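You operate a simulated robot arm through the tools that you are given. There is no shell and no other tool. Be economical: measure what you need, move in short steps, check, and stop when the job is done.

You are at the controls of a simulated two-armed robot. One attempt, no reset.

JOB
Put the long wooden block on the top of the blue bench. Press the teal gauge button two times. Take the green pin on the top of the blue bench and put it away on the top of the orange bench. The order is free.

It is judged by the outcome, as a careful person would: the job done as asked, and still so three seconds after it is handed in. It fails if anything else is knocked over, pushed out of place, dropped, spilled or broken.

ROBOT AND FRAMES
Two 7-joint arms with two-finger parallel grippers on one trunk, on a base that drives. Base frame: it is fixed to the floor where the robot stands at the start and does not move with it; the origin is under the middle of the robot, x ahead of it, y to its left, z up. Readings come in cm, rad, newtons and seconds.
The left shoulder is at the start at [7, 18.8, 122.4], the right one opposite. With the tool pointing down near the work surface each hand reaches from about 10 to 50 cm from the robot's upright axis, wherever it stands, measured 20 degrees to its own side. Places, roughly: green pin [150, -225, 100]; long wooden block (15x5x6 cm) [50, -10, 40]; teal gauge button [110, -220, 90]; top of the blue bench [120, -220, 80]; top of the orange bench [400, -420, 80]. Payload 3.91 kg a hand.
The tool frame of a hand sits at the grasp point between the pads (the TCP): z along the fingers, y along the line on which they close. The tips reach 3 cm beyond it. The gripper opens to 11 cm. The fingers are 2 cm wide and 1 cm thick; the gripper's body (4.8 by 11.2 cm) begins 5.5 cm behind the TCP.
Orientation is told as [roll, pitch, yaw] about the base's x, y, z axes, in that order, counted from this pose: with the fingers straight down and closing along the base's y, the tool's x points along the base's -x, its y along +y and its z along -z.

CONTROLS
- The arms move only by the tool apply_moves. It takes "left_targets", "right_targets" or both (then of equal length, played together; a hand with none holds still); each is a list of rows, each a list of 7 numbers: the shift along the tool's x, y, z in m, then the turn, a rotation vector about the tool's x, y, z in rad, then the opening in per cent of the stroke, from 0 (shut) to 100 (fully open). In form: [[tx, ty, tz, ax, ay, az, claw], ...]. A call has 1 to 8 rows; each row is the pose to reach, as a shift and turn from the pose commanded when the call began, along the tool's axes at that moment. Each row takes 0.2 s and may step no farther than 5 cm and 0.15 rad from the row before; otherwise, or with a gripper value out of range, the whole call is refused. Where a pose cannot be reached the arm comes as near as it can. A force on the tool above 40 N (or 10 N above the force at the start of the call, whichever is more), or a blocked arm, ends the call early, and 0.2 s more pass. The fingers move at their own pace (about 7.2 cm/s each) and stop on an object; they squeeze with about 26 N. The grip force told is the motor's: it shows also when the fingers shut on nothing. Time passes only in rows, and 0.2 s behind the last, so rows that repeat a pose let the fingers close. The reply holds the time, the measured pose of the TCP, the force on the tool along the base axes, the opening and the grip force, in the units named above and with some noise, with the torque about the TCP (base axes, N m) and any sound that the robot's microphone picked up.
- Cameras (640 x 400 px; columns grow to the right, rows downward): "scene" is now at [10.47, -3.51, 141.31]; the picture's right is [-0.62, -0.78, -0.00], its down [-0.73, 0.58, -0.36] and it looks along [0.28, -0.22, -0.93] (base axes); focal length 254 px, centre (320, 200). "left" rides on the left gripper at [7.3, -1.7, -10.3] in its tool frame; the picture's right is [0.23, 0.97, 0.00], its down [-0.76, 0.18, -0.62] and it looks along [-0.61, 0.14, 0.78] (tool axes); focal length 222 px, centre (320, 200). "right" rides on the right gripper at [7.2, 1.7, -10.3] in its tool frame; the picture's right is [-0.23, 0.97, 0.00], its down [-0.76, -0.18, -0.62] and it looks along [-0.61, -0.14, 0.78] (tool axes); focal length 222 px, centre (320, 200). There is no depth. A picture from a camera that has moved, and an enlarged one, comes with that camera's place and axes in the base frame and with its lens. The place of the scene camera against the robot may be out by one fixed shift of up to 1.8 cm in any direction.
- grab_frame(camera): a new picture of that camera. No time passes.
- move_column(by): slides the trunk up (or, below 0, down) by that many cm; the arms and the scene camera ride with it, the base frame stays. It gives what a move gives, with no picture.
- drive_base(legs): drives the robot by 1 to 6 legs, each [ahead, turn to the left] in cm and rad, along the robot's own axes; the way and the turn of a leg run together, so that a leg with both is an arc; at most 150 cm and 3.142 rad a leg. The arms and the cameras ride along, it lands a little off, and it stops where it bumps. It gives what a move gives.
- aim_head(pan, tilt): turns the head with the scene camera to pan (to the left, within 1.501 rad either way) and tilt (down, from -0.506 to 1.204), counted from straight ahead of the robot. It gives what a move gives.
- close_up(camera, box): a new picture of the part [left, top, right, bottom] of that camera's present view, enlarged. No time passes.
- job_done(): hands the job in; it is judged then, once.

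Work in short steps. Places have to be worked out from the pictures, the camera data and where the tool is seen: move nearer, look again, correct. Check each grasp and each placing, and mend what went wrong. You have 165 turns and 138 pictures in all, those below and enlarged ones among them. Open the grippers and draw the arms clear of the work before you hand the job in, unless the task says otherwise; then end with one line.

The tools are called after ">>>" by a JSON object that holds its "op" and its "data". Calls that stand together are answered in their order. apply_moves: Moves the arms, as the interface text tells. Its arguments: {"type":"object","properties":{"left_targets":{"type":"array","items":{"type":"array","items":{"type":"number"}}},"right_targets":{"type":"array","items":{"type":"array","items":{"type":"number"}}}},"required":[]} The other tools are called the same way: move_column (by) slides the trunk up or down; drive_base (legs) drives the base; aim_head (pan, tilt) turns the head that bears the scene camera; grab_frame (camera) takes a picture; close_up (camera, box) takes an enlarged picture of a part of a camera's view; job_done () hands the job in.

At the start:

```text
clock: 0.0
left_eef_pos: [31.65, 2.21, 76.14]
left_tool_rot: [0.001, -0.001, -0.002]
left_force: [0.2, 0.0, -0.3]
left_ft_torque: [0.01, -0.01, -0.02]
left_opening: 10.99
left_grip_force: 0.1
right_eef_pos: [34.7, -29.76, 71.45]
right_tool_rot: [-0.001, -0.001, -0.001]
right_force: [0.1, 0.6, -0.4]
right_ft_torque: [0.01, 0.02, -0.02]
right_opening: 11.0
right_grip_force: 0.1
trunk travel left (down, up): [-73.4, 20.6]
robot x, y, heading: [0.12, -0.42, 0.002]
head pan, tilt: [-0.668, 1.201]
```

scene: 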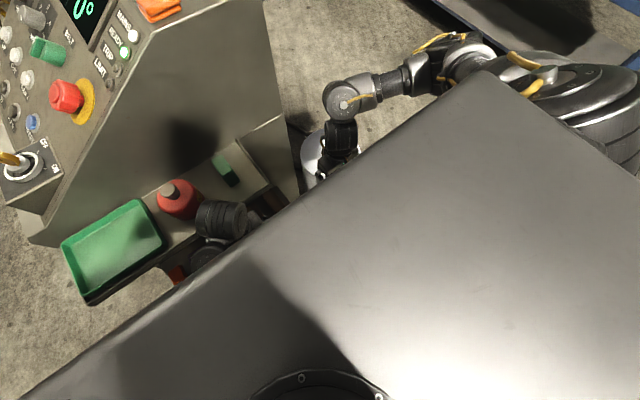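
right: 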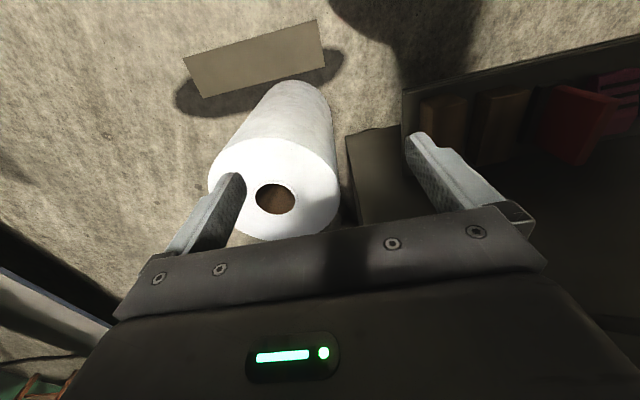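
left: 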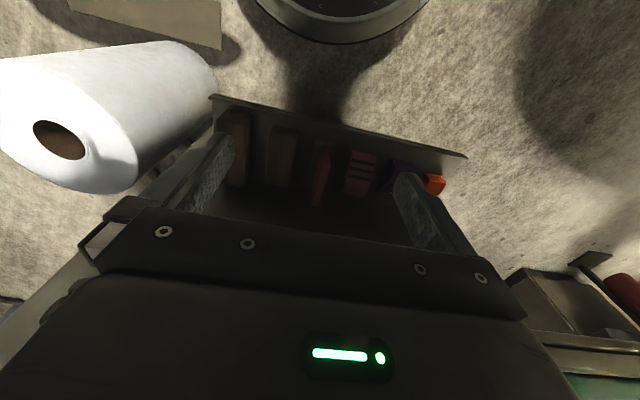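

The pictures show a shelf unit with items below the hands. I aim the head straight ahead and look, to find the wooden block.

>>> {"op": "aim_head", "data": {"pan": 0, "tilt": 0.9}}

>>> {"op": "grab_frame", "data": {"camera": "scene"}}

>>> {"op": "close_up", "data": {"camera": "left", "box": [180, 80, 500, 280]}}

>>> {"op": "aim_head", "data": {"pan": -1.0, "tilt": 0.3}}

>>> {"op": "grab_frame", "data": {"camera": "scene"}}

```text
clock: 1.1
left_eef_pos: [31.57, 2.19, 76.01]
left_tool_rot: [-0.001, 0.0, -0.002]
left_force: [0.0, -0.2, 0.9]
left_ft_torque: [0.0, -0.01, 0.0]
left_opening: 11.0
left_grip_force: 0.0
right_eef_pos: [34.64, -29.77, 71.47]
right_tool_rot: [0.001, -0.001, -0.002]
right_force: [0.0, -0.6, 0.9]
right_ft_torque: [0.0, -0.01, -0.02]
right_opening: 10.98
right_grip_force: 0.1
trunk travel left (down, up): [-73.4, 20.6]
robot x, y, heading: [-0.2, -0.17, 0.008]
head pan, tilt: [0.0, 0.901]
```

```text
134 pictures are left
camera scene: at [13.63, -0.05, 143.29], right [0.0, -1.0, 0.0], down [-0.78, 0.0, -0.62], along [0.62, 0.0, -0.78], focal length 254 px, centre (320, 200)
```

scene: 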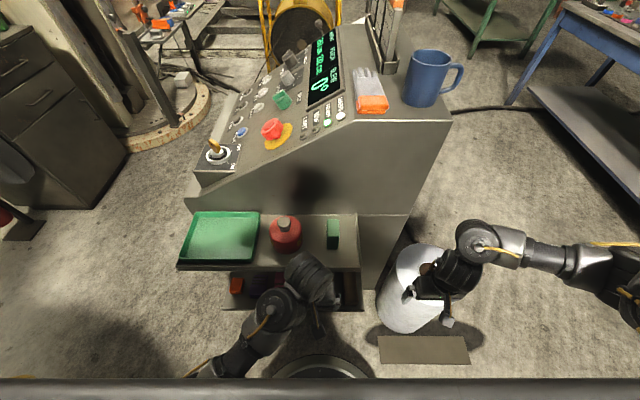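

```text
2.00 times, centred on (340, 180) of left
camera zoom: at [24.26, 0.49, 86.57], right [-0.23, 0.97, 0.0], down [0.76, 0.18, 0.62], along [0.61, 0.14, -0.78], focal length 444 px, centre (280, 240)
```

zoom: 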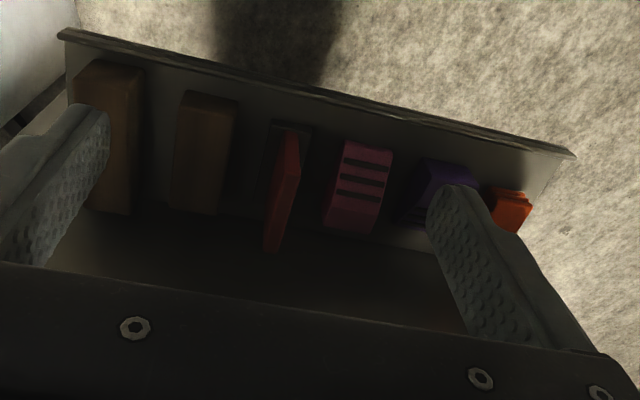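

```text
clock: 2.3
left_eef_pos: [31.6, 2.05, 76.18]
left_tool_rot: [0.001, 0.001, -0.002]
left_force: [0.8, -0.1, 0.1]
left_ft_torque: [0.02, 0.0, 0.0]
left_opening: 11.0
left_grip_force: 0.0
right_eef_pos: [34.67, -29.74, 71.43]
right_tool_rot: [-0.001, 0.001, -0.001]
right_force: [0.2, 0.5, -0.4]
right_ft_torque: [0.01, 0.03, -0.02]
right_opening: 11.0
right_grip_force: 0.0
trunk travel left (down, up): [-73.4, 20.6]
robot x, y, heading: [-0.04, 0.08, 0.001]
head pan, tilt: [-1.0, 0.3]
```

```text
132 pictures are left
camera scene: at [11.14, -7.9, 148.51], right [-0.84, -0.54, 0.0], down [-0.16, 0.25, -0.96], along [0.52, -0.8, -0.3], focal length 254 px, centre (320, 200)
```

scene: 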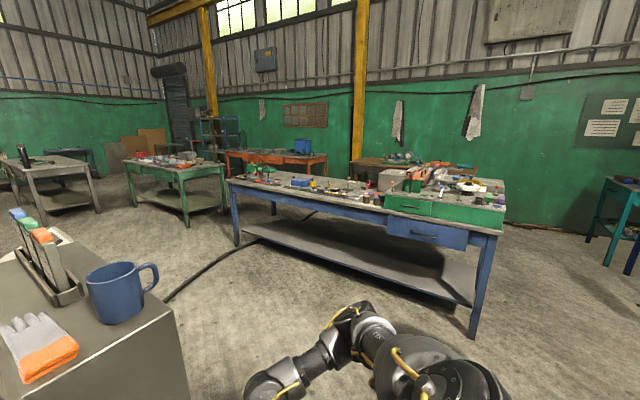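

The block is in a bin under the console shelf; two wooden blocks are visible there. I move the left hand back and lower to look closer.

>>> {"op": "apply_moves", "data": {"left_targets": [[0.04, 0, 0.02, 0, 0, 0, 100], [0.08, 0, 0.05, 0, 0, 0, 100], [0.1, 0, 0.09, 0, 0, 0, 100], [0.11, 0, 0.13, 0, 0, 0, 100]]}}

>>> {"op": "grab_frame", "data": {"camera": "left"}}

>>> {"op": "aim_head", "data": {"pan": 0.0, "tilt": 1.1}}

>>> {"op": "grab_frame", "data": {"camera": "scene"}}

```text
clock: 3.3
left_eef_pos: [20.48, 2.29, 63.05]
left_tool_rot: [-0.001, -0.003, -0.002]
left_force: [-0.4, 0.0, 0.0]
left_ft_torque: [0.0, 0.02, 0.01]
left_opening: 11.01
left_grip_force: 0.0
right_eef_pos: [34.71, -29.78, 71.39]
right_tool_rot: [-0.001, 0.0, -0.002]
right_force: [1.0, 0.4, 0.1]
right_ft_torque: [-0.01, 0.02, 0.04]
right_opening: 11.0
right_grip_force: 0.0
trunk travel left (down, up): [-73.4, 20.6]
robot x, y, heading: [0.01, 0.07, 0.002]
head pan, tilt: [-1.0, 0.3]
```

```text
131 pictures are left
camera left: at [13.2, 0.55, 73.51], right [-0.23, 0.97, 0.0], down [0.76, 0.18, 0.62], along [0.61, 0.14, -0.78], focal length 222 px, centre (320, 200)
```

left: 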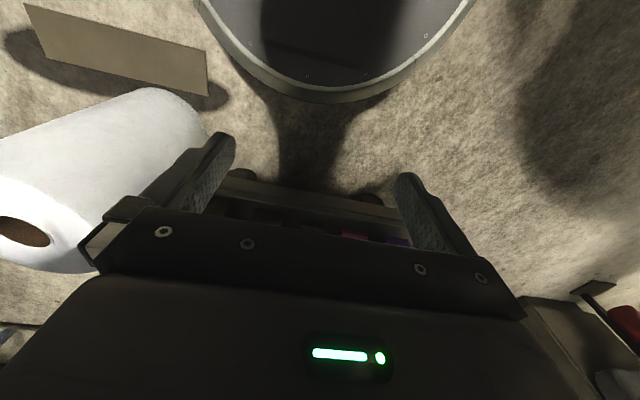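

```text
clock: 4.6
left_eef_pos: [20.48, 2.22, 63.03]
left_tool_rot: [0.0, 0.0, -0.002]
left_force: [-0.2, -0.4, 1.2]
left_ft_torque: [0.02, 0.04, -0.04]
left_opening: 11.03
left_grip_force: 0.0
right_eef_pos: [34.66, -29.86, 71.38]
right_tool_rot: [0.0, 0.0, -0.003]
right_force: [0.3, -0.8, -0.3]
right_ft_torque: [0.03, 0.01, -0.03]
right_opening: 11.0
right_grip_force: 0.1
trunk travel left (down, up): [-73.4, 20.6]
robot x, y, heading: [0.14, 0.02, -0.0]
head pan, tilt: [0.0, 1.1]
```

```text
130 pictures are left
camera scene: at [12.4, -0.05, 141.91], right [0.0, -1.0, 0.0], down [-0.89, 0.0, -0.45], along [0.45, 0.0, -0.89], focal length 254 px, centre (320, 200)
```

scene: 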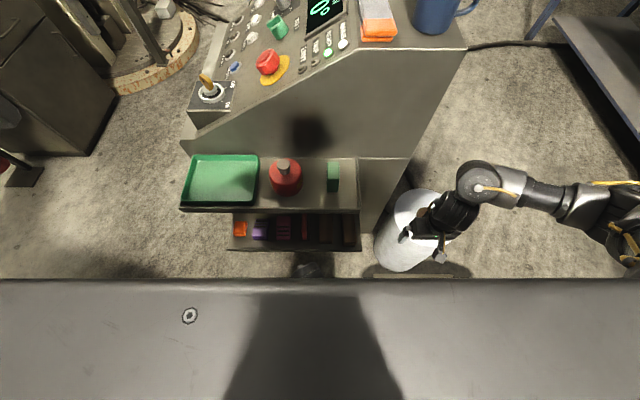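

The bin with six items is now visible under the shelf. I zoom in.

>>> {"op": "close_up", "data": {"camera": "scene", "box": [210, 150, 390, 265]}}

```text
3.48 times, centred on (300, 208) of scene
camera zoom: at [12.4, -0.05, 141.91], right [0.0, -1.0, 0.0], down [-0.89, 0.0, -0.45], along [0.45, 0.0, -0.89], focal length 883 px, centre (390, 174)
```

zoom: 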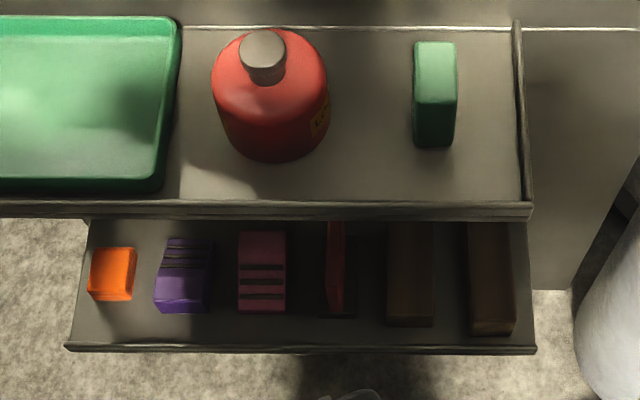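

Right block at about y −12 and a second wooden block at y −2; both run under the shelf. I tip the left hand forward and lower it so its camera looks under the shelf, to tell which is long.

>>> {"op": "apply_moves", "data": {"left_targets": [[-0.015, -0.02, 0.035, 0, -0.15, 0, 100], [-0.03, -0.04, 0.07, 0, -0.3, 0, 100], [-0.045, -0.06, 0.1, 0, -0.45, 0, 100], [-0.055, -0.075, 0.13, 0, -0.6, 0, 100], [-0.055, -0.075, 0.13, 0, -0.6, 0, 100]]}}

>>> {"op": "grab_frame", "data": {"camera": "left"}}

```text
clock: 6.0
left_eef_pos: [27.06, -1.6, 48.9]
left_tool_rot: [0.061, -0.614, -0.029]
left_force: [0.4, -0.1, 0.5]
left_ft_torque: [0.0, -0.01, 0.01]
left_opening: 11.02
left_grip_force: 0.1
right_eef_pos: [34.59, -29.87, 71.35]
right_tool_rot: [0.0, -0.001, -0.003]
right_force: [0.2, 0.6, 1.4]
right_ft_torque: [-0.01, -0.03, 0.0]
right_opening: 10.99
right_grip_force: 0.0
trunk travel left (down, up): [-73.4, 20.6]
robot x, y, heading: [0.06, -0.0, 0.005]
head pan, tilt: [0.0, 1.1]
stopped in row 5 (left hand): the arm was blocked; the commanded pose is now the measured one
```

```text
128 pictures are left
camera left: at [15.17, -3.55, 53.22], right [-0.19, 0.98, -0.08], down [0.26, 0.13, 0.96], along [0.95, 0.16, -0.28], focal length 222 px, centre (320, 200)
```

left: 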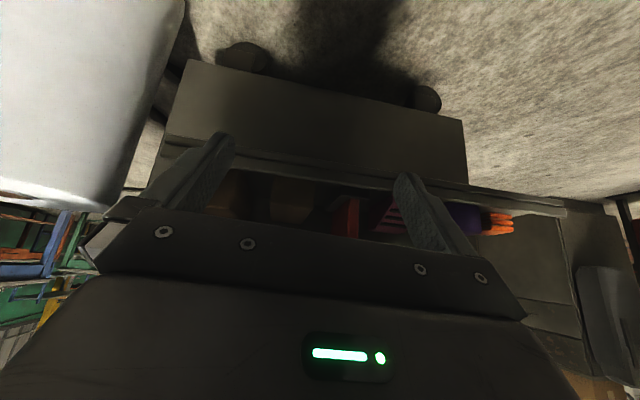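

I enlarge the region between the fingers.

>>> {"op": "close_up", "data": {"camera": "left", "box": [130, 120, 450, 260]}}

```text
2.00 times, centred on (290, 190) of left
camera zoom: at [15.17, -3.55, 53.22], right [-0.19, 0.98, -0.08], down [0.26, 0.13, 0.96], along [0.95, 0.16, -0.28], focal length 444 px, centre (380, 220)
```

zoom: 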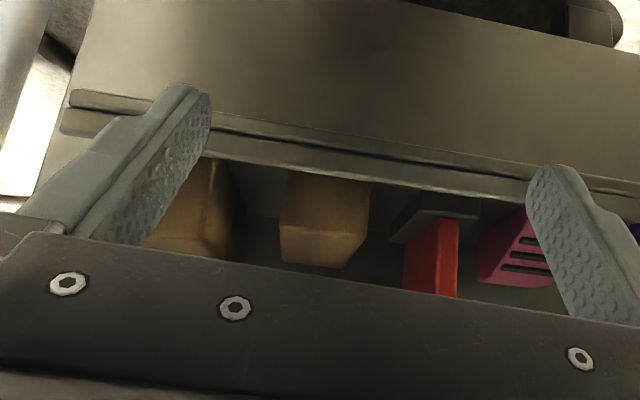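

The hand's limit keeps the view poor. I raise and straighten the left hand, then back the robot off so the head camera can see under the shelf.

>>> {"op": "apply_moves", "data": {"left_targets": [[-0.02, 0.01, -0.03, 0, 0.15, 0, 100], [-0.04, 0.03, -0.07, 0, 0.3, 0, 100], [-0.07, 0.06, -0.1, 0, 0.45, 0, 100], [-0.1, 0.09, -0.14, 0, 0.6, 0, 100], [-0.12, 0.12, -0.17, 0, 0.61, 0, 100]]}}

>>> {"op": "aim_head", "data": {"pan": 3.14, "tilt": 0.6}}

>>> {"op": "drive_base", "data": {"legs": [[-40, 0]]}}

```text
refused: row 3 steps farther than a row can; nothing moved
```

```text
clock: 7.6
left_eef_pos: [27.12, -1.68, 49.08]
left_tool_rot: [0.058, -0.613, -0.027]
left_force: [-0.7, -0.4, 0.2]
left_ft_torque: [-0.04, 0.0, 0.02]
left_opening: 10.98
left_grip_force: 0.2
right_eef_pos: [34.75, -29.72, 71.42]
right_tool_rot: [0.0, 0.0, -0.002]
right_force: [-0.4, -0.1, -0.2]
right_ft_torque: [-0.01, -0.02, -0.01]
right_opening: 11.01
right_grip_force: 0.0
trunk travel left (down, up): [-73.4, 20.6]
robot x, y, heading: [0.03, -0.06, 0.0]
head pan, tilt: [1.499, 0.6]
```

```text
clock: 10.1
left_eef_pos: [-13.11, -1.64, 48.87]
left_tool_rot: [0.058, -0.613, -0.031]
left_force: [0.0, 0.4, 0.0]
left_ft_torque: [-0.02, 0.0, -0.05]
left_opening: 11.0
left_grip_force: 0.0
right_eef_pos: [-5.57, -29.89, 71.42]
right_tool_rot: [0.0, 0.0, -0.007]
right_force: [-0.2, -0.6, 0.2]
right_ft_torque: [0.01, 0.01, -0.01]
right_opening: 11.04
right_grip_force: 0.0
trunk travel left (down, up): [-73.4, 20.6]
robot x, y, heading: [-40.03, 0.39, -0.004]
head pan, tilt: [1.499, 0.6]
```

Backed off safely. I straighten and raise the left hand, then lower the column and look at the bin.

>>> {"op": "apply_moves", "data": {"left_targets": [[-0.02, 0.01, -0.03, 0, 0.15, 0, 100], [-0.04, 0.02, -0.06, 0, 0.3, 0, 100], [-0.06, 0.04, -0.09, 0, 0.45, 0, 100], [-0.08, 0.06, -0.12, 0, 0.6, 0, 100], [-0.1, 0.08, -0.15, 0, 0.61, 0, 100]]}}

>>> {"op": "move_column", "data": {"by": -35}}

>>> {"op": "aim_head", "data": {"pan": 0, "tilt": 0.6}}

>>> {"op": "grab_frame", "data": {"camera": "scene"}}

```text
clock: 11.3
left_eef_pos: [-13.32, 5.21, 67.4]
left_tool_rot: [0.048, -0.003, 0.001]
left_force: [-0.4, 0.5, 0.4]
left_ft_torque: [-0.06, 0.02, 0.01]
left_opening: 10.98
left_grip_force: 0.1
right_eef_pos: [-5.46, -29.67, 71.41]
right_tool_rot: [0.0, 0.0, -0.007]
right_force: [-0.3, 0.3, 0.1]
right_ft_torque: [-0.01, -0.01, -0.02]
right_opening: 11.02
right_grip_force: 0.1
trunk travel left (down, up): [-73.4, 20.6]
robot x, y, heading: [-40.24, 0.19, -0.003]
head pan, tilt: [1.499, 0.6]
```

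```text
clock: 14.7
left_eef_pos: [-13.23, 5.21, 32.1]
left_tool_rot: [0.049, -0.003, 0.003]
left_force: [-0.1, 0.0, 0.0]
left_ft_torque: [0.0, 0.02, -0.03]
left_opening: 10.99
left_grip_force: 0.2
right_eef_pos: [-5.58, -29.8, 36.4]
right_tool_rot: [0.0, -0.001, -0.006]
right_force: [0.5, -0.9, -0.6]
right_ft_torque: [0.03, -0.02, 0.0]
right_opening: 11.02
right_grip_force: 0.1
trunk travel left (down, up): [-38.4, 55.6]
robot x, y, heading: [-39.98, -0.12, -0.002]
head pan, tilt: [1.499, 0.6]
```

```text
clock: 16.3
left_eef_pos: [-13.4, 5.16, 32.3]
left_tool_rot: [0.048, -0.003, 0.003]
left_force: [0.4, -0.1, -0.2]
left_ft_torque: [-0.05, -0.01, 0.02]
left_opening: 10.99
left_grip_force: 0.0
right_eef_pos: [-5.47, -29.77, 36.34]
right_tool_rot: [0.0, -0.001, -0.008]
right_force: [-0.1, 1.0, -0.5]
right_ft_torque: [-0.02, 0.0, 0.0]
right_opening: 11.01
right_grip_force: 0.1
trunk travel left (down, up): [-38.4, 55.6]
robot x, y, heading: [-40.02, -0.08, -0.001]
head pan, tilt: [0.0, 0.6]
```

```text
126 pictures are left
camera scene: at [-25.13, -0.01, 110.77], right [0.0, -1.0, 0.0], down [-0.56, 0.0, -0.83], along [0.82, 0.0, -0.57], focal length 254 px, centre (320, 200)
```

scene: 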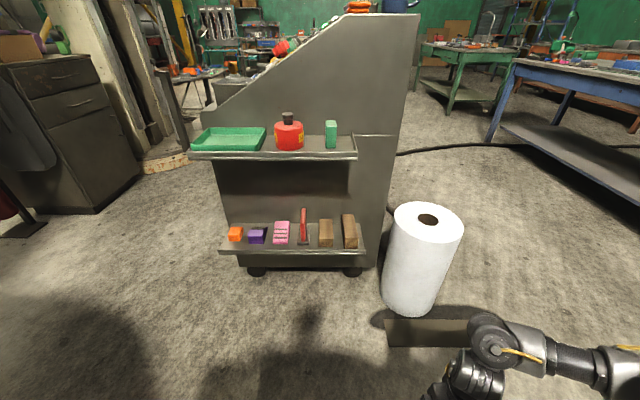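

A clear view now. I zoom in on the lower shelf.

>>> {"op": "close_up", "data": {"camera": "scene", "box": [210, 100, 390, 280]}}

>>> {"op": "close_up", "data": {"camera": "scene", "box": [290, 190, 380, 260]}}

```text
2.22 times, centred on (300, 190) of scene
camera zoom: at [-25.13, -0.01, 110.77], right [0.0, -1.0, 0.0], down [-0.56, 0.0, -0.83], along [0.82, 0.0, -0.57], focal length 564 px, centre (364, 222)
```

zoom: 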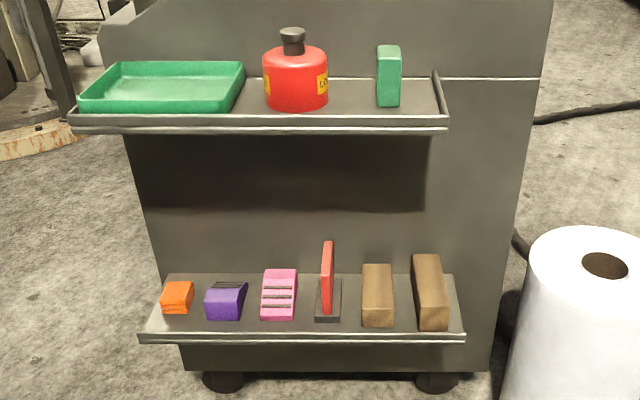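

```text
5.71 times, centred on (335, 225) of scene
camera zoom: at [-25.13, -0.01, 110.77], right [0.0, -1.0, 0.0], down [-0.56, 0.0, -0.83], along [0.82, 0.0, -0.57], focal length 1451 px, centre (234, 57)
```

zoom: 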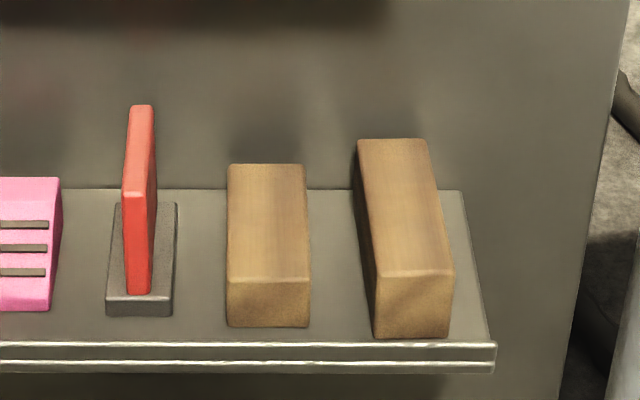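

The rightmost block is the long one, lying along x; combining views its near end is about x 41, y −12, top about z 48. I set the right hand tilted forward, higher and in line with it before driving in.

>>> {"op": "apply_moves", "data": {"right_targets": [[0.01, 0.02, -0.04, 0, 0, 0, 100], [0.02, 0.04, -0.08, 0, -0.1, 0, 100], [0.03, 0.07, -0.11, 0, -0.2, 0, 100], [0.04, 0.1, -0.14, 0, -0.3, 0, 100], [0.05, 0.135, -0.165, 0, -0.4, 0, 100], [0.06, 0.175, -0.19, 0, -0.5, 0, 100], [0.06, 0.175, -0.19, 0, -0.5, 0, 100]]}}

>>> {"op": "grab_frame", "data": {"camera": "right"}}

```text
clock: 17.9
left_eef_pos: [-13.29, 5.23, 32.31]
left_tool_rot: [0.048, -0.004, 0.001]
left_force: [0.2, 0.3, -0.1]
left_ft_torque: [0.03, 0.01, -0.01]
left_opening: 11.0
left_grip_force: 0.0
right_eef_pos: [-7.68, -28.92, 46.78]
right_tool_rot: [0.068, -0.46, 0.004]
right_force: [-0.1, -0.1, -0.7]
right_ft_torque: [0.0, 0.02, 0.04]
right_opening: 10.99
right_grip_force: 0.0
right hand out of reach, approached as far as the arm can: row 2, 3, 4, 5, 6, 7
trunk travel left (down, up): [-38.4, 55.6]
robot x, y, heading: [-40.51, -0.38, -0.004]
head pan, tilt: [0.0, 0.6]
```

```text
123 pictures are left
camera right: at [-18.8, -28.06, 53.18], right [0.17, 0.97, 0.16], down [0.41, -0.22, 0.88], along [0.89, -0.09, -0.44], focal length 222 px, centre (320, 200)
```

right: 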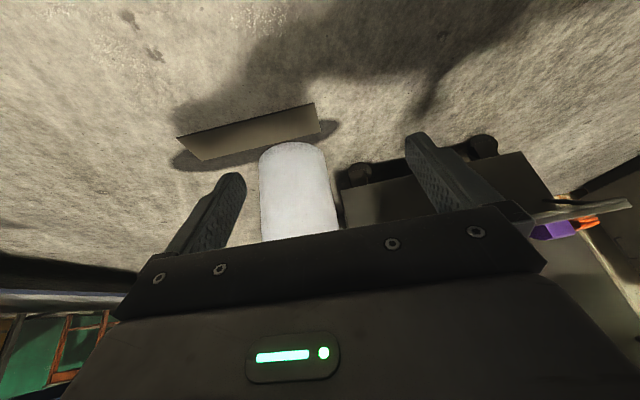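

The arm limited out close to the body. I try reaching farther forward and to the left with that tilt.

>>> {"op": "apply_moves", "data": {"right_targets": [[-0.03, 0.02, 0.01, 0, 0, 0, 100], [-0.06, 0.05, 0.025, 0, 0, 0, 100], [-0.09, 0.08, 0.04, 0, 0, 0, 100], [-0.09, 0.11, 0.04, 0, 0, 0, 100], [-0.09, 0.14, 0.04, 0, 0, 0, 100], [-0.09, 0.16, 0.04, 0, 0, 0, 100]]}}

```text
clock: 19.3
left_eef_pos: [-13.32, 5.27, 32.09]
left_tool_rot: [0.047, -0.003, 0.002]
left_force: [-0.5, -0.4, -0.3]
left_ft_torque: [-0.01, -0.02, -0.02]
left_opening: 10.99
left_grip_force: 0.0
right_eef_pos: [4.49, -14.55, 44.44]
right_tool_rot: [0.071, -0.459, 0.004]
right_force: [0.5, 0.2, 0.4]
right_ft_torque: [-0.02, -0.05, 0.01]
right_opening: 10.99
right_grip_force: 0.1
right hand out of reach, approached as far as the arm can: row 1, 2, 3, 4, 5, 6
trunk travel left (down, up): [-38.4, 55.6]
robot x, y, heading: [-40.27, -0.02, -0.004]
head pan, tilt: [0.0, 0.6]
```

Reach works farther out. I raise the column 10 cm and correct the small roll.

>>> {"op": "move_column", "data": {"by": 10}}

>>> {"op": "apply_moves", "data": {"right_targets": [[0, 0, 0, 0.07, 0, 0, 100], [0, 0.01, 0, 0.07, 0, 0, 80]]}}

>>> {"op": "grab_frame", "data": {"camera": "right"}}

```text
clock: 20.6
left_eef_pos: [-13.33, 5.13, 42.24]
left_tool_rot: [0.047, -0.004, 0.001]
left_force: [0.6, 0.0, 0.3]
left_ft_torque: [0.02, 0.0, 0.0]
left_opening: 10.98
left_grip_force: 0.1
right_eef_pos: [4.56, -14.78, 54.37]
right_tool_rot: [0.07, -0.458, 0.007]
right_force: [0.2, 0.6, -0.3]
right_ft_torque: [0.0, 0.03, -0.03]
right_opening: 11.02
right_grip_force: 0.1
trunk travel left (down, up): [-48.4, 45.6]
robot x, y, heading: [-40.01, -0.04, -0.004]
head pan, tilt: [0.0, 0.6]
```

```text
clock: 21.2
left_eef_pos: [-13.4, 5.27, 42.36]
left_tool_rot: [0.046, -0.005, 0.002]
left_force: [0.8, -0.6, -0.6]
left_ft_torque: [0.0, 0.0, 0.01]
left_opening: 10.99
left_grip_force: 0.1
right_eef_pos: [6.08, -14.55, 52.83]
right_tool_rot: [0.002, -0.46, 0.005]
right_force: [-0.4, -0.3, 0.7]
right_ft_torque: [-0.02, 0.03, 0.0]
right_opening: 8.79
right_grip_force: 0.2
right hand out of reach, approached as far as the arm can: row 1, 2
trunk travel left (down, up): [-48.4, 45.6]
robot x, y, heading: [-39.74, 0.39, -0.002]
head pan, tilt: [0.0, 0.6]
```

```text
122 pictures are left
camera right: at [-5.02, -13.02, 59.1], right [0.2, 0.98, 0.1], down [0.41, -0.18, 0.9], along [0.89, -0.13, -0.43], focal length 222 px, centre (320, 200)
```

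right: 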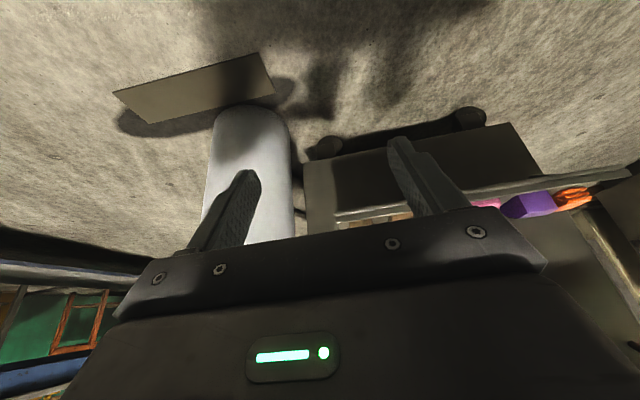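

Orientation is good now. I drive 24 cm forward so the fingers stop well short of the lip, and look again.

>>> {"op": "drive_base", "data": {"legs": [[24, 0]]}}

>>> {"op": "grab_frame", "data": {"camera": "right"}}

>>> {"op": "grab_frame", "data": {"camera": "scene"}}

```text
clock: 23.1
left_eef_pos: [11.44, 5.23, 42.19]
left_tool_rot: [0.046, -0.002, 0.001]
left_force: [0.4, 0.3, -0.8]
left_ft_torque: [0.01, 0.02, -0.03]
left_opening: 11.03
left_grip_force: 0.0
right_eef_pos: [30.7, -14.6, 52.89]
right_tool_rot: [0.003, -0.458, 0.006]
right_force: [0.1, 0.2, -0.1]
right_ft_torque: [0.01, 0.01, 0.01]
right_opening: 8.81
right_grip_force: 0.1
trunk travel left (down, up): [-48.4, 45.6]
robot x, y, heading: [-15.51, 0.24, -0.01]
head pan, tilt: [0.0, 0.6]
```

```text
121 pictures are left
camera right: at [19.72, -13.1, 59.07], right [0.2, 0.98, 0.1], down [0.41, -0.18, 0.89], along [0.89, -0.13, -0.43], focal length 222 px, centre (320, 200)
```

right: 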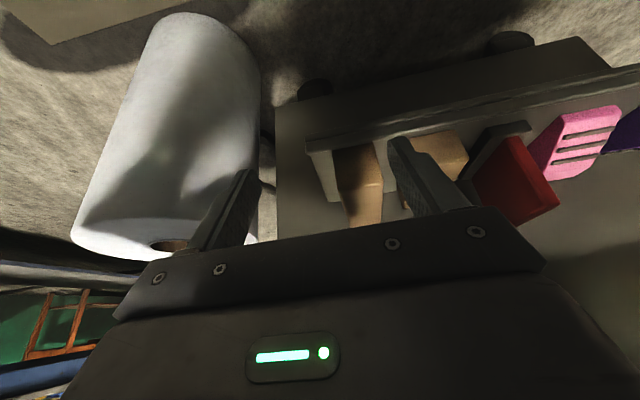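

```text
120 pictures are left
camera scene: at [-0.32, -0.09, 120.75], right [0.0, -1.0, 0.0], down [-0.57, 0.0, -0.82], along [0.82, 0.0, -0.57], focal length 254 px, centre (320, 200)
```

scene: 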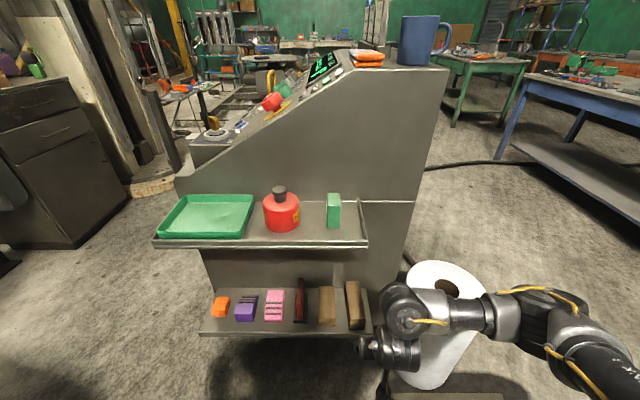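

The block's end face is visible between the fingers. I enlarge to measure it.

>>> {"op": "close_up", "data": {"camera": "right", "box": [280, 110, 460, 250]}}

>>> {"op": "close_up", "data": {"camera": "scene", "box": [270, 240, 430, 360]}}

```text
2.86 times, centred on (370, 180) of right
camera zoom: at [19.72, -13.1, 59.07], right [0.2, 0.98, 0.1], down [0.41, -0.18, 0.89], along [0.89, -0.13, -0.43], focal length 635 px, centre (177, 257)
```

zoom: 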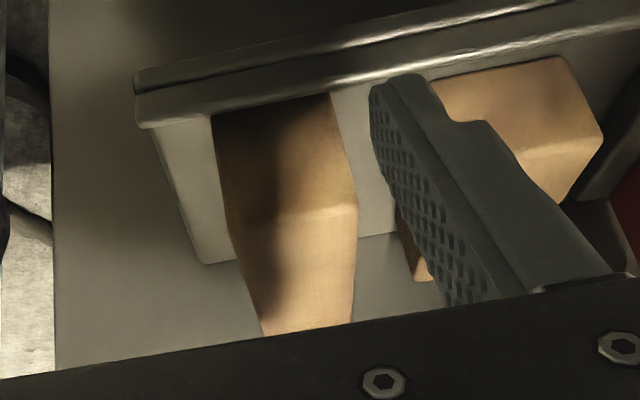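

```text
3.33 times, centred on (350, 300) of scene
camera zoom: at [-0.32, -0.09, 120.75], right [0.0, -1.0, 0.0], down [-0.57, 0.0, -0.82], along [0.82, 0.0, -0.57], focal length 846 px, centre (220, -133)
```

zoom: 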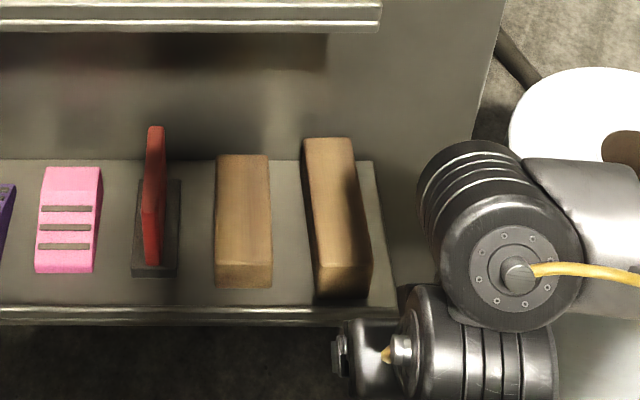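

Block near end is x≈42.1, y centre ≈ −11.6, top z≈47.3, second block edge ≈ y −5.4. I centre the hand in y, narrow the opening to 8 cm, then drive 14 cm ahead with the tips still above the block.

>>> {"op": "apply_moves", "data": {"right_targets": [[0, 0.015, 0, 0, 0, 0, 73], [0, 0.03, 0, 0, 0, 0, 73]]}}

>>> {"op": "drive_base", "data": {"legs": [[14, 0.01]]}}

>>> {"op": "grab_frame", "data": {"camera": "right"}}

>>> {"op": "grab_frame", "data": {"camera": "scene"}}

```text
clock: 23.6
left_eef_pos: [11.43, 5.09, 42.23]
left_tool_rot: [0.046, -0.004, 0.003]
left_force: [-0.8, 0.7, -0.5]
left_ft_torque: [-0.01, -0.01, -0.01]
left_opening: 11.02
left_grip_force: 0.0
right_eef_pos: [31.19, -11.61, 52.33]
right_tool_rot: [0.005, -0.457, 0.01]
right_force: [0.3, 1.2, 0.2]
right_ft_torque: [0.0, -0.02, -0.02]
right_opening: 8.0
right_grip_force: 0.1
right hand out of reach, approached as far as the arm can: row 1, 2
trunk travel left (down, up): [-48.4, 45.6]
robot x, y, heading: [-15.84, 0.05, -0.007]
head pan, tilt: [0.0, 0.6]
```

```text
clock: 25.1
left_eef_pos: [24.94, 5.1, 42.38]
left_tool_rot: [0.055, -0.005, 0.004]
left_force: [0.5, 1.5, 0.3]
left_ft_torque: [-0.01, 0.03, -0.01]
left_opening: 11.01
left_grip_force: 0.1
right_eef_pos: [44.97, -13.74, 51.88]
right_tool_rot: [-0.002, -0.454, -0.013]
right_force: [0.3, -0.1, 0.6]
right_ft_torque: [0.03, 0.05, 0.01]
right_opening: 8.05
right_grip_force: 0.1
trunk travel left (down, up): [-48.4, 45.6]
robot x, y, heading: [-1.72, 0.01, -0.016]
head pan, tilt: [0.0, 0.6]
stopped in leg 1: the robot was blocked; the commanded pose is now the measured one
```

```text
117 pictures are left
camera right: at [34.07, -11.95, 58.1], right [0.22, 0.97, 0.1], down [0.41, -0.18, 0.89], along [0.89, -0.16, -0.44], focal length 222 px, centre (320, 200)
```

right: 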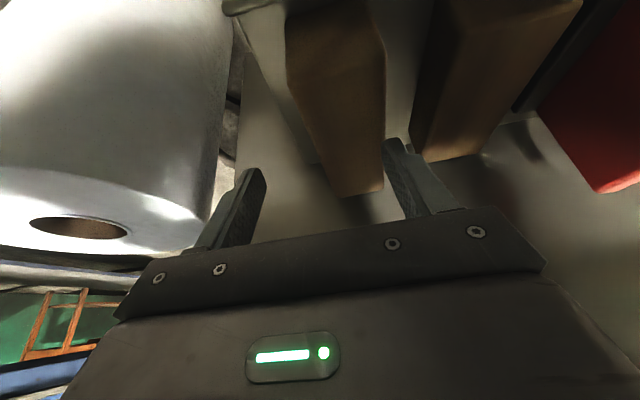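

```text
116 pictures are left
camera scene: at [13.21, -2.41, 120.85], right [-0.02, -1.0, -0.02], down [-0.57, 0.02, -0.82], along [0.82, 0.0, -0.57], focal length 254 px, centre (320, 200)
```

scene: 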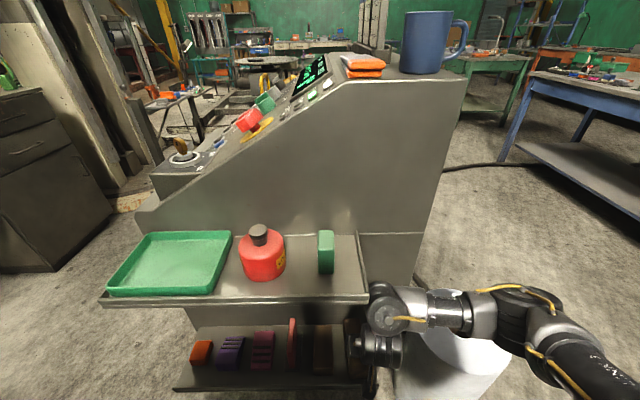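

The drive was blocked, probably the wrist touching the upper shelf's corner. I back off 4 cm and inspect.

>>> {"op": "drive_base", "data": {"legs": [[-4, 0]]}}

>>> {"op": "close_up", "data": {"camera": "scene", "box": [280, 220, 480, 400]}}

>>> {"op": "grab_frame", "data": {"camera": "right"}}

```text
clock: 25.9
left_eef_pos: [20.84, 5.57, 42.23]
left_tool_rot: [0.045, -0.004, 0.003]
left_force: [0.0, -0.1, 0.5]
left_ft_torque: [0.0, -0.04, -0.01]
left_opening: 10.98
left_grip_force: 0.0
right_eef_pos: [40.83, -12.41, 52.21]
right_tool_rot: [-0.011, -0.458, 0.004]
right_force: [-0.3, -0.4, 0.9]
right_ft_torque: [-0.03, -0.02, 0.02]
right_opening: 7.99
right_grip_force: 0.0
trunk travel left (down, up): [-48.4, 45.6]
robot x, y, heading: [-5.94, 0.08, -0.006]
head pan, tilt: [0.0, 0.6]
```

```text
2.22 times, centred on (380, 310) of scene
camera zoom: at [8.98, 0.03, 120.8], right [-0.01, -1.0, 0.0], down [-0.56, 0.0, -0.83], along [0.83, -0.01, -0.56], focal length 564 px, centre (187, -44)
```

zoom: 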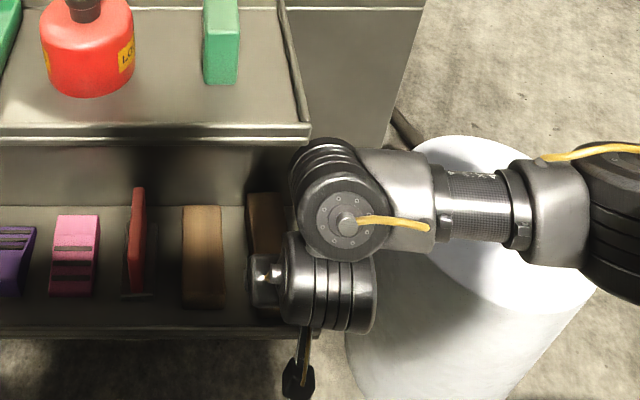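

```text
114 pictures are left
camera right: at [29.82, -10.79, 58.38], right [0.21, 0.97, 0.09], down [0.41, -0.17, 0.9], along [0.89, -0.15, -0.43], focal length 222 px, centre (320, 200)
```

right: 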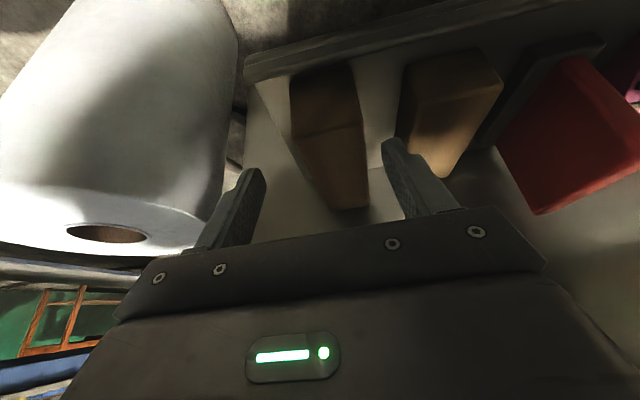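

The wrist ball was meeting the upper shelf edge (z≈78); lowering first takes the wrist beneath it. I lower 6 cm here, with the fingers straddling the block's end, before going forward.

>>> {"op": "apply_moves", "data": {"right_targets": [[0.008, 0.008, 0.018, 0, 0, 0, 73], [0.017, 0.008, 0.036, 0, 0, 0, 73], [0.026, 0.008, 0.053, 0, 0, 0, 73]]}}

>>> {"op": "grab_frame", "data": {"camera": "right"}}

>>> {"op": "close_up", "data": {"camera": "scene", "box": [280, 220, 480, 400]}}

```text
clock: 26.7
left_eef_pos: [20.94, 5.63, 42.12]
left_tool_rot: [0.046, -0.002, 0.006]
left_force: [1.0, 0.4, -0.1]
left_ft_torque: [0.01, 0.03, -0.02]
left_opening: 11.0
left_grip_force: 0.1
right_eef_pos: [40.95, -11.91, 46.05]
right_tool_rot: [-0.01, -0.456, 0.003]
right_force: [-0.8, 0.4, 0.1]
right_ft_torque: [0.0, -0.01, 0.0]
right_opening: 8.02
right_grip_force: 0.1
trunk travel left (down, up): [-48.4, 45.6]
robot x, y, heading: [-5.64, -0.15, -0.006]
head pan, tilt: [0.0, 0.6]
```

```text
113 pictures are left
camera right: at [29.97, -10.17, 52.37], right [0.21, 0.97, 0.09], down [0.41, -0.17, 0.9], along [0.89, -0.15, -0.43], focal length 222 px, centre (320, 200)
```

right: 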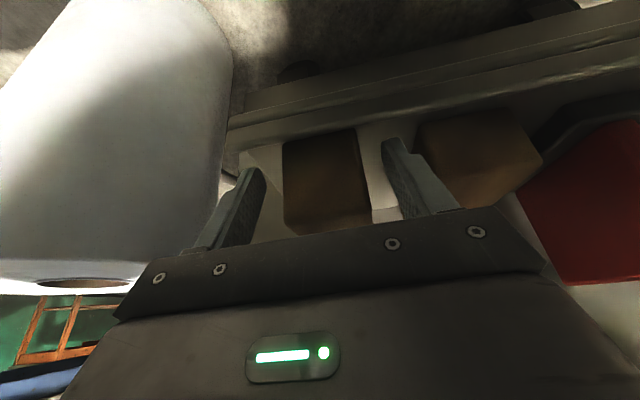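

```text
2.22 times, centred on (380, 310) of scene
camera zoom: at [9.15, -0.15, 120.78], right [-0.01, -1.0, 0.0], down [-0.56, 0.0, -0.83], along [0.83, -0.01, -0.56], focal length 564 px, centre (187, -44)
```

zoom: 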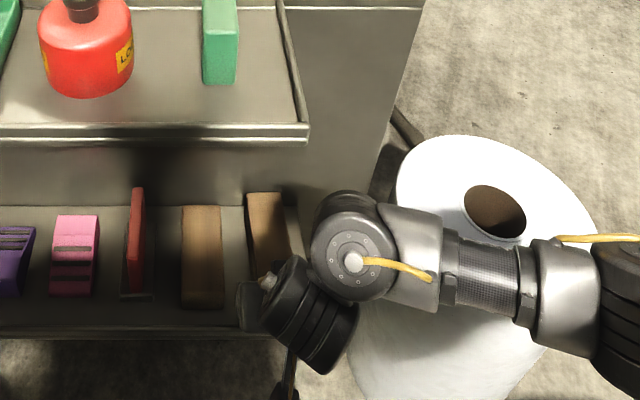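

Fingers are centred on the block and clear. I move forward 6 cm horizontally along the block.

>>> {"op": "apply_moves", "data": {"right_targets": [[-0.018, 0.001, 0.0088, 0, 0, 0, 73], [-0.036, 0.002, 0.0177, 0, 0, 0, 73], [-0.054, 0.002, 0.0265, 0, 0, 0, 73]]}}

>>> {"op": "grab_frame", "data": {"camera": "right"}}

>>> {"op": "close_up", "data": {"camera": "scene", "box": [280, 220, 480, 400]}}

```text
clock: 27.5
left_eef_pos: [20.77, 5.48, 42.19]
left_tool_rot: [0.042, -0.003, 0.005]
left_force: [0.7, 0.3, 0.6]
left_ft_torque: [-0.01, 0.0, 0.01]
left_opening: 11.0
left_grip_force: 0.1
right_eef_pos: [46.93, -11.5, 46.22]
right_tool_rot: [-0.01, -0.455, 0.004]
right_force: [0.0, -0.7, 0.2]
right_ft_torque: [-0.01, 0.03, 0.0]
right_opening: 8.04
right_grip_force: 0.1
trunk travel left (down, up): [-48.4, 45.6]
robot x, y, heading: [-5.64, -0.05, -0.007]
head pan, tilt: [0.0, 0.6]
```

```text
111 pictures are left
camera right: at [35.9, -9.95, 52.39], right [0.21, 0.97, 0.09], down [0.41, -0.17, 0.9], along [0.89, -0.15, -0.43], focal length 222 px, centre (320, 200)
```

right: 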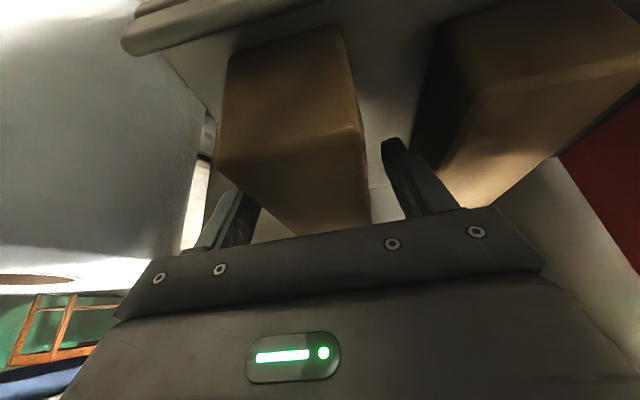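

```text
2.22 times, centred on (380, 310) of scene
camera zoom: at [9.17, -0.12, 120.77], right [-0.01, -1.0, 0.0], down [-0.57, 0.0, -0.82], along [0.82, -0.01, -0.57], focal length 564 px, centre (187, -44)
```

zoom: 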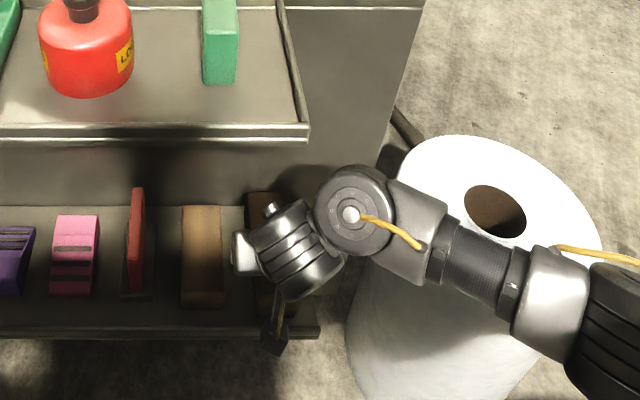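

The fingers straddle the block about 5 cm in. I close them.

>>> {"op": "apply_moves", "data": {"right_targets": [[0, 0, 0, 0, 0, 0, 55], [0, 0, 0, 0, 0, 0, 40], [0, 0, 0, 0, 0, 0, 30], [0, 0, 0, 0, 0, 0, 30]]}}

```text
clock: 28.5
left_eef_pos: [20.87, 5.57, 42.16]
left_tool_rot: [0.043, -0.001, 0.005]
left_force: [0.1, 0.4, -0.2]
left_ft_torque: [-0.04, -0.03, 0.04]
left_opening: 11.01
left_grip_force: 0.1
right_eef_pos: [46.81, -11.6, 46.03]
right_tool_rot: [-0.011, -0.456, 0.003]
right_force: [0.4, 0.9, 1.3]
right_ft_torque: [0.11, 0.05, 0.05]
right_opening: 5.0
right_grip_force: 26.0
trunk travel left (down, up): [-48.4, 45.6]
robot x, y, heading: [-5.47, -0.3, -0.007]
head pan, tilt: [0.0, 0.6]
```

Opening 5.0 at 26 N: the block is held. I lift it 2.5 cm and check.

>>> {"op": "apply_moves", "data": {"right_targets": [[-0.005, 0, -0.011, 0, 0, 0, 20], [-0.011, 0, -0.022, 0, 0, 0, 20], [-0.011, 0, -0.022, 0, 0, 0, 20]]}}

>>> {"op": "grab_frame", "data": {"camera": "right"}}

```text
clock: 29.3
left_eef_pos: [20.79, 5.44, 42.19]
left_tool_rot: [0.043, 0.0, 0.005]
left_force: [0.8, 0.0, -0.5]
left_ft_torque: [0.03, 0.0, -0.01]
left_opening: 10.99
left_grip_force: 0.1
right_eef_pos: [47.05, -11.56, 48.57]
right_tool_rot: [-0.01, -0.454, 0.004]
right_force: [0.2, 0.9, -3.4]
right_ft_torque: [0.01, 0.03, 0.03]
right_opening: 4.99
right_grip_force: 26.0
trunk travel left (down, up): [-48.4, 45.6]
robot x, y, heading: [-5.87, 0.12, -0.008]
head pan, tilt: [0.0, 0.6]
```

```text
109 pictures are left
camera right: at [35.96, -9.96, 54.8], right [0.21, 0.97, 0.09], down [0.41, -0.17, 0.9], along [0.89, -0.15, -0.43], focal length 222 px, centre (320, 200)
```

right: 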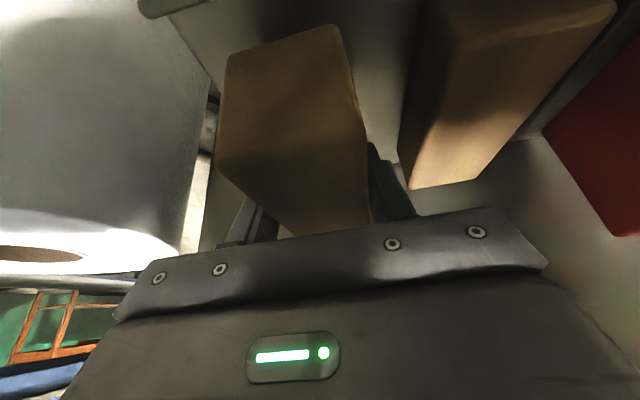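

The block lifted (3.4 N) without slipping. I back the robot 25 cm straight out.

>>> {"op": "drive_base", "data": {"legs": [[-25, 0]]}}

>>> {"op": "grab_frame", "data": {"camera": "right"}}

>>> {"op": "grab_frame", "data": {"camera": "scene"}}

```text
clock: 31.2
left_eef_pos: [-4.3, 5.61, 42.23]
left_tool_rot: [0.042, -0.003, 0.01]
left_force: [-0.4, -0.9, -0.2]
left_ft_torque: [-0.02, -0.02, -0.04]
left_opening: 10.99
left_grip_force: 0.2
right_eef_pos: [21.87, -11.31, 48.55]
right_tool_rot: [-0.011, -0.455, 0.005]
right_force: [-0.9, -0.3, -2.4]
right_ft_torque: [-0.02, -0.01, 0.03]
right_opening: 5.0
right_grip_force: 26.3
trunk travel left (down, up): [-48.4, 45.6]
robot x, y, heading: [-31.03, -0.09, -0.008]
head pan, tilt: [0.0, 0.6]
```

```text
108 pictures are left
camera right: at [10.86, -9.66, 54.84], right [0.2, 0.97, 0.09], down [0.41, -0.17, 0.9], along [0.89, -0.14, -0.43], focal length 222 px, centre (320, 200)
```

right: 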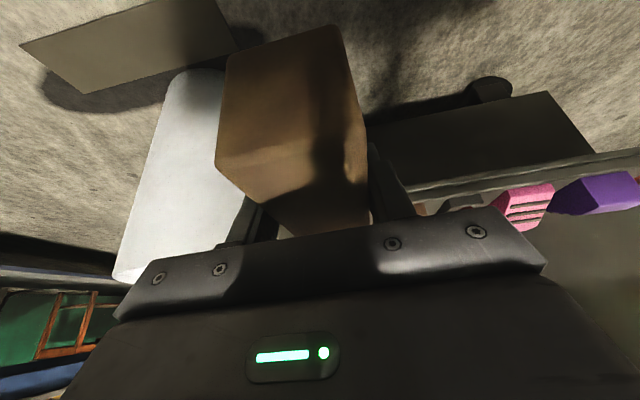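

```text
107 pictures are left
camera scene: at [-16.01, 0.07, 120.78], right [0.0, -1.0, 0.0], down [-0.56, 0.0, -0.83], along [0.83, 0.0, -0.56], focal length 254 px, centre (320, 200)
```

scene: 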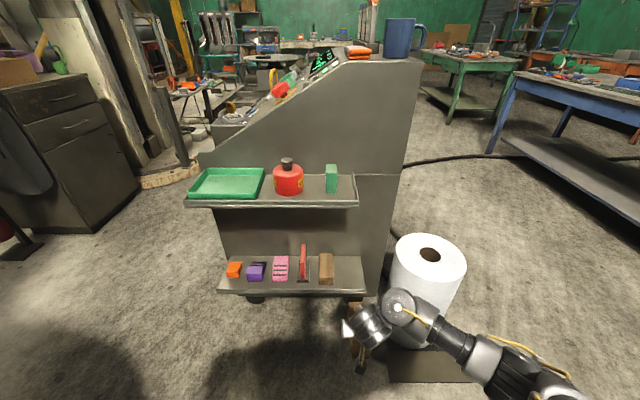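

The block is out and nothing else moved. I raise the column 45 cm and look towards the blue bench.

>>> {"op": "move_column", "data": {"by": 45}}

>>> {"op": "aim_head", "data": {"pan": -1.0, "tilt": 0.3}}

>>> {"op": "grab_frame", "data": {"camera": "scene"}}

>>> {"op": "aim_head", "data": {"pan": -1.5, "tilt": 0.5}}

>>> {"op": "grab_frame", "data": {"camera": "scene"}}

```text
refused: 45 is not a number from -40 to 40
```

```text
clock: 32.4
left_eef_pos: [-4.33, 5.68, 42.2]
left_tool_rot: [0.042, -0.002, 0.009]
left_force: [-0.2, -0.8, -0.1]
left_ft_torque: [0.01, 0.0, -0.02]
left_opening: 10.99
left_grip_force: 0.0
right_eef_pos: [21.96, -11.29, 48.5]
right_tool_rot: [-0.012, -0.454, 0.006]
right_force: [0.9, -0.2, -2.9]
right_ft_torque: [-0.01, -0.01, -0.01]
right_opening: 5.02
right_grip_force: 26.6
trunk travel left (down, up): [-48.4, 45.6]
robot x, y, heading: [-31.16, 0.35, -0.002]
head pan, tilt: [-1.0, 0.3]
```

```text
106 pictures are left
camera scene: at [-19.75, -7.77, 123.51], right [-0.84, -0.54, 0.0], down [-0.16, 0.25, -0.96], along [0.51, -0.81, -0.3], focal length 254 px, centre (320, 200)
```

scene: 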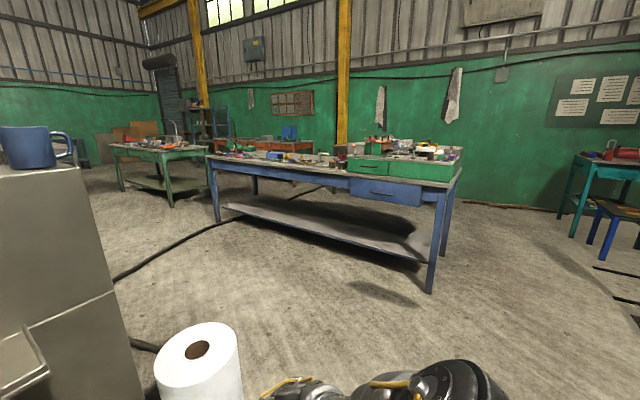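

```text
clock: 33.4
left_eef_pos: [-4.24, 5.74, 42.2]
left_tool_rot: [0.043, -0.002, 0.008]
left_force: [0.3, 0.1, 0.0]
left_ft_torque: [0.02, 0.0, -0.01]
left_opening: 10.99
left_grip_force: 0.0
right_eef_pos: [21.92, -11.3, 48.53]
right_tool_rot: [-0.01, -0.453, 0.007]
right_force: [-0.5, 0.0, -3.1]
right_ft_torque: [0.02, 0.0, -0.01]
right_opening: 5.02
right_grip_force: 25.1
trunk travel left (down, up): [-48.4, 45.6]
robot x, y, heading: [-30.82, 0.43, -0.004]
head pan, tilt: [-1.499, 0.499]
```

```text
105 pictures are left
camera scene: at [-24.14, -8.97, 121.68], right [-1.0, -0.07, 0.0], down [-0.03, 0.48, -0.88], along [0.06, -0.88, -0.48], focal length 254 px, centre (320, 200)
```

scene: 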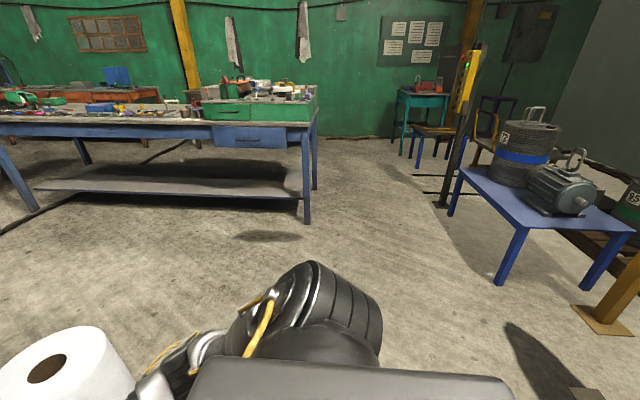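

The bench runs from about x 0 to 250 with its near edge at y ≈ −190. I raise the column 40 cm, turn right and drive halfway to look at its top.

>>> {"op": "move_column", "data": {"by": 40}}

>>> {"op": "drive_base", "data": {"legs": [[0, -1.567], [70, 0]]}}

>>> {"op": "aim_head", "data": {"pan": 0.6, "tilt": 0.3}}

>>> {"op": "grab_frame", "data": {"camera": "scene"}}

```text
clock: 37.2
left_eef_pos: [-4.23, 5.76, 82.28]
left_tool_rot: [0.044, -0.002, 0.01]
left_force: [-0.4, 0.7, -0.1]
left_ft_torque: [0.03, 0.01, -0.06]
left_opening: 10.98
left_grip_force: 0.0
right_eef_pos: [21.97, -11.22, 88.6]
right_tool_rot: [-0.011, -0.453, 0.004]
right_force: [-1.0, 0.3, -3.8]
right_ft_torque: [0.0, 0.04, 0.02]
right_opening: 4.96
right_grip_force: 25.9
trunk travel left (down, up): [-88.4, 5.6]
robot x, y, heading: [-30.91, 0.14, -0.007]
head pan, tilt: [-1.499, 0.499]
```

```text
clock: 44.9
left_eef_pos: [-25.22, -96.52, 82.19]
left_tool_rot: [0.042, -0.001, -1.56]
left_force: [-0.1, 0.0, -0.2]
left_ft_torque: [-0.02, -0.05, 0.02]
left_opening: 10.98
left_grip_force: 0.1
right_eef_pos: [-42.03, -122.85, 88.47]
right_tool_rot: [-0.009, -0.456, -1.563]
right_force: [-0.2, 0.6, -2.4]
right_ft_torque: [0.04, 0.0, 0.03]
right_opening: 4.97
right_grip_force: 25.9
trunk travel left (down, up): [-88.4, 5.6]
robot x, y, heading: [-30.65, -70.06, -1.572]
head pan, tilt: [-1.499, 0.499]
```

```text
clock: 46.9
left_eef_pos: [-25.2, -96.69, 82.23]
left_tool_rot: [0.044, 0.0, -1.56]
left_force: [0.5, -0.3, -0.3]
left_ft_torque: [-0.01, 0.04, -0.01]
left_opening: 11.01
left_grip_force: 0.0
right_eef_pos: [-42.16, -122.78, 88.57]
right_tool_rot: [-0.01, -0.454, -1.562]
right_force: [-0.1, -0.4, -2.4]
right_ft_torque: [0.03, -0.02, -0.03]
right_opening: 4.99
right_grip_force: 25.5
trunk travel left (down, up): [-88.4, 5.6]
robot x, y, heading: [-30.66, -69.79, -1.575]
head pan, tilt: [0.6, 0.3]
```

```text
104 pictures are left
camera scene: at [-24.54, -82.8, 163.51], right [-0.83, -0.56, 0.0], down [-0.17, 0.24, -0.96], along [0.54, -0.79, -0.3], focal length 254 px, centre (320, 200)
```

scene: 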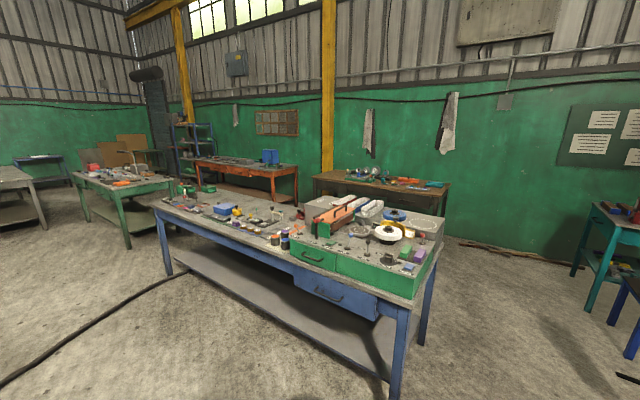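

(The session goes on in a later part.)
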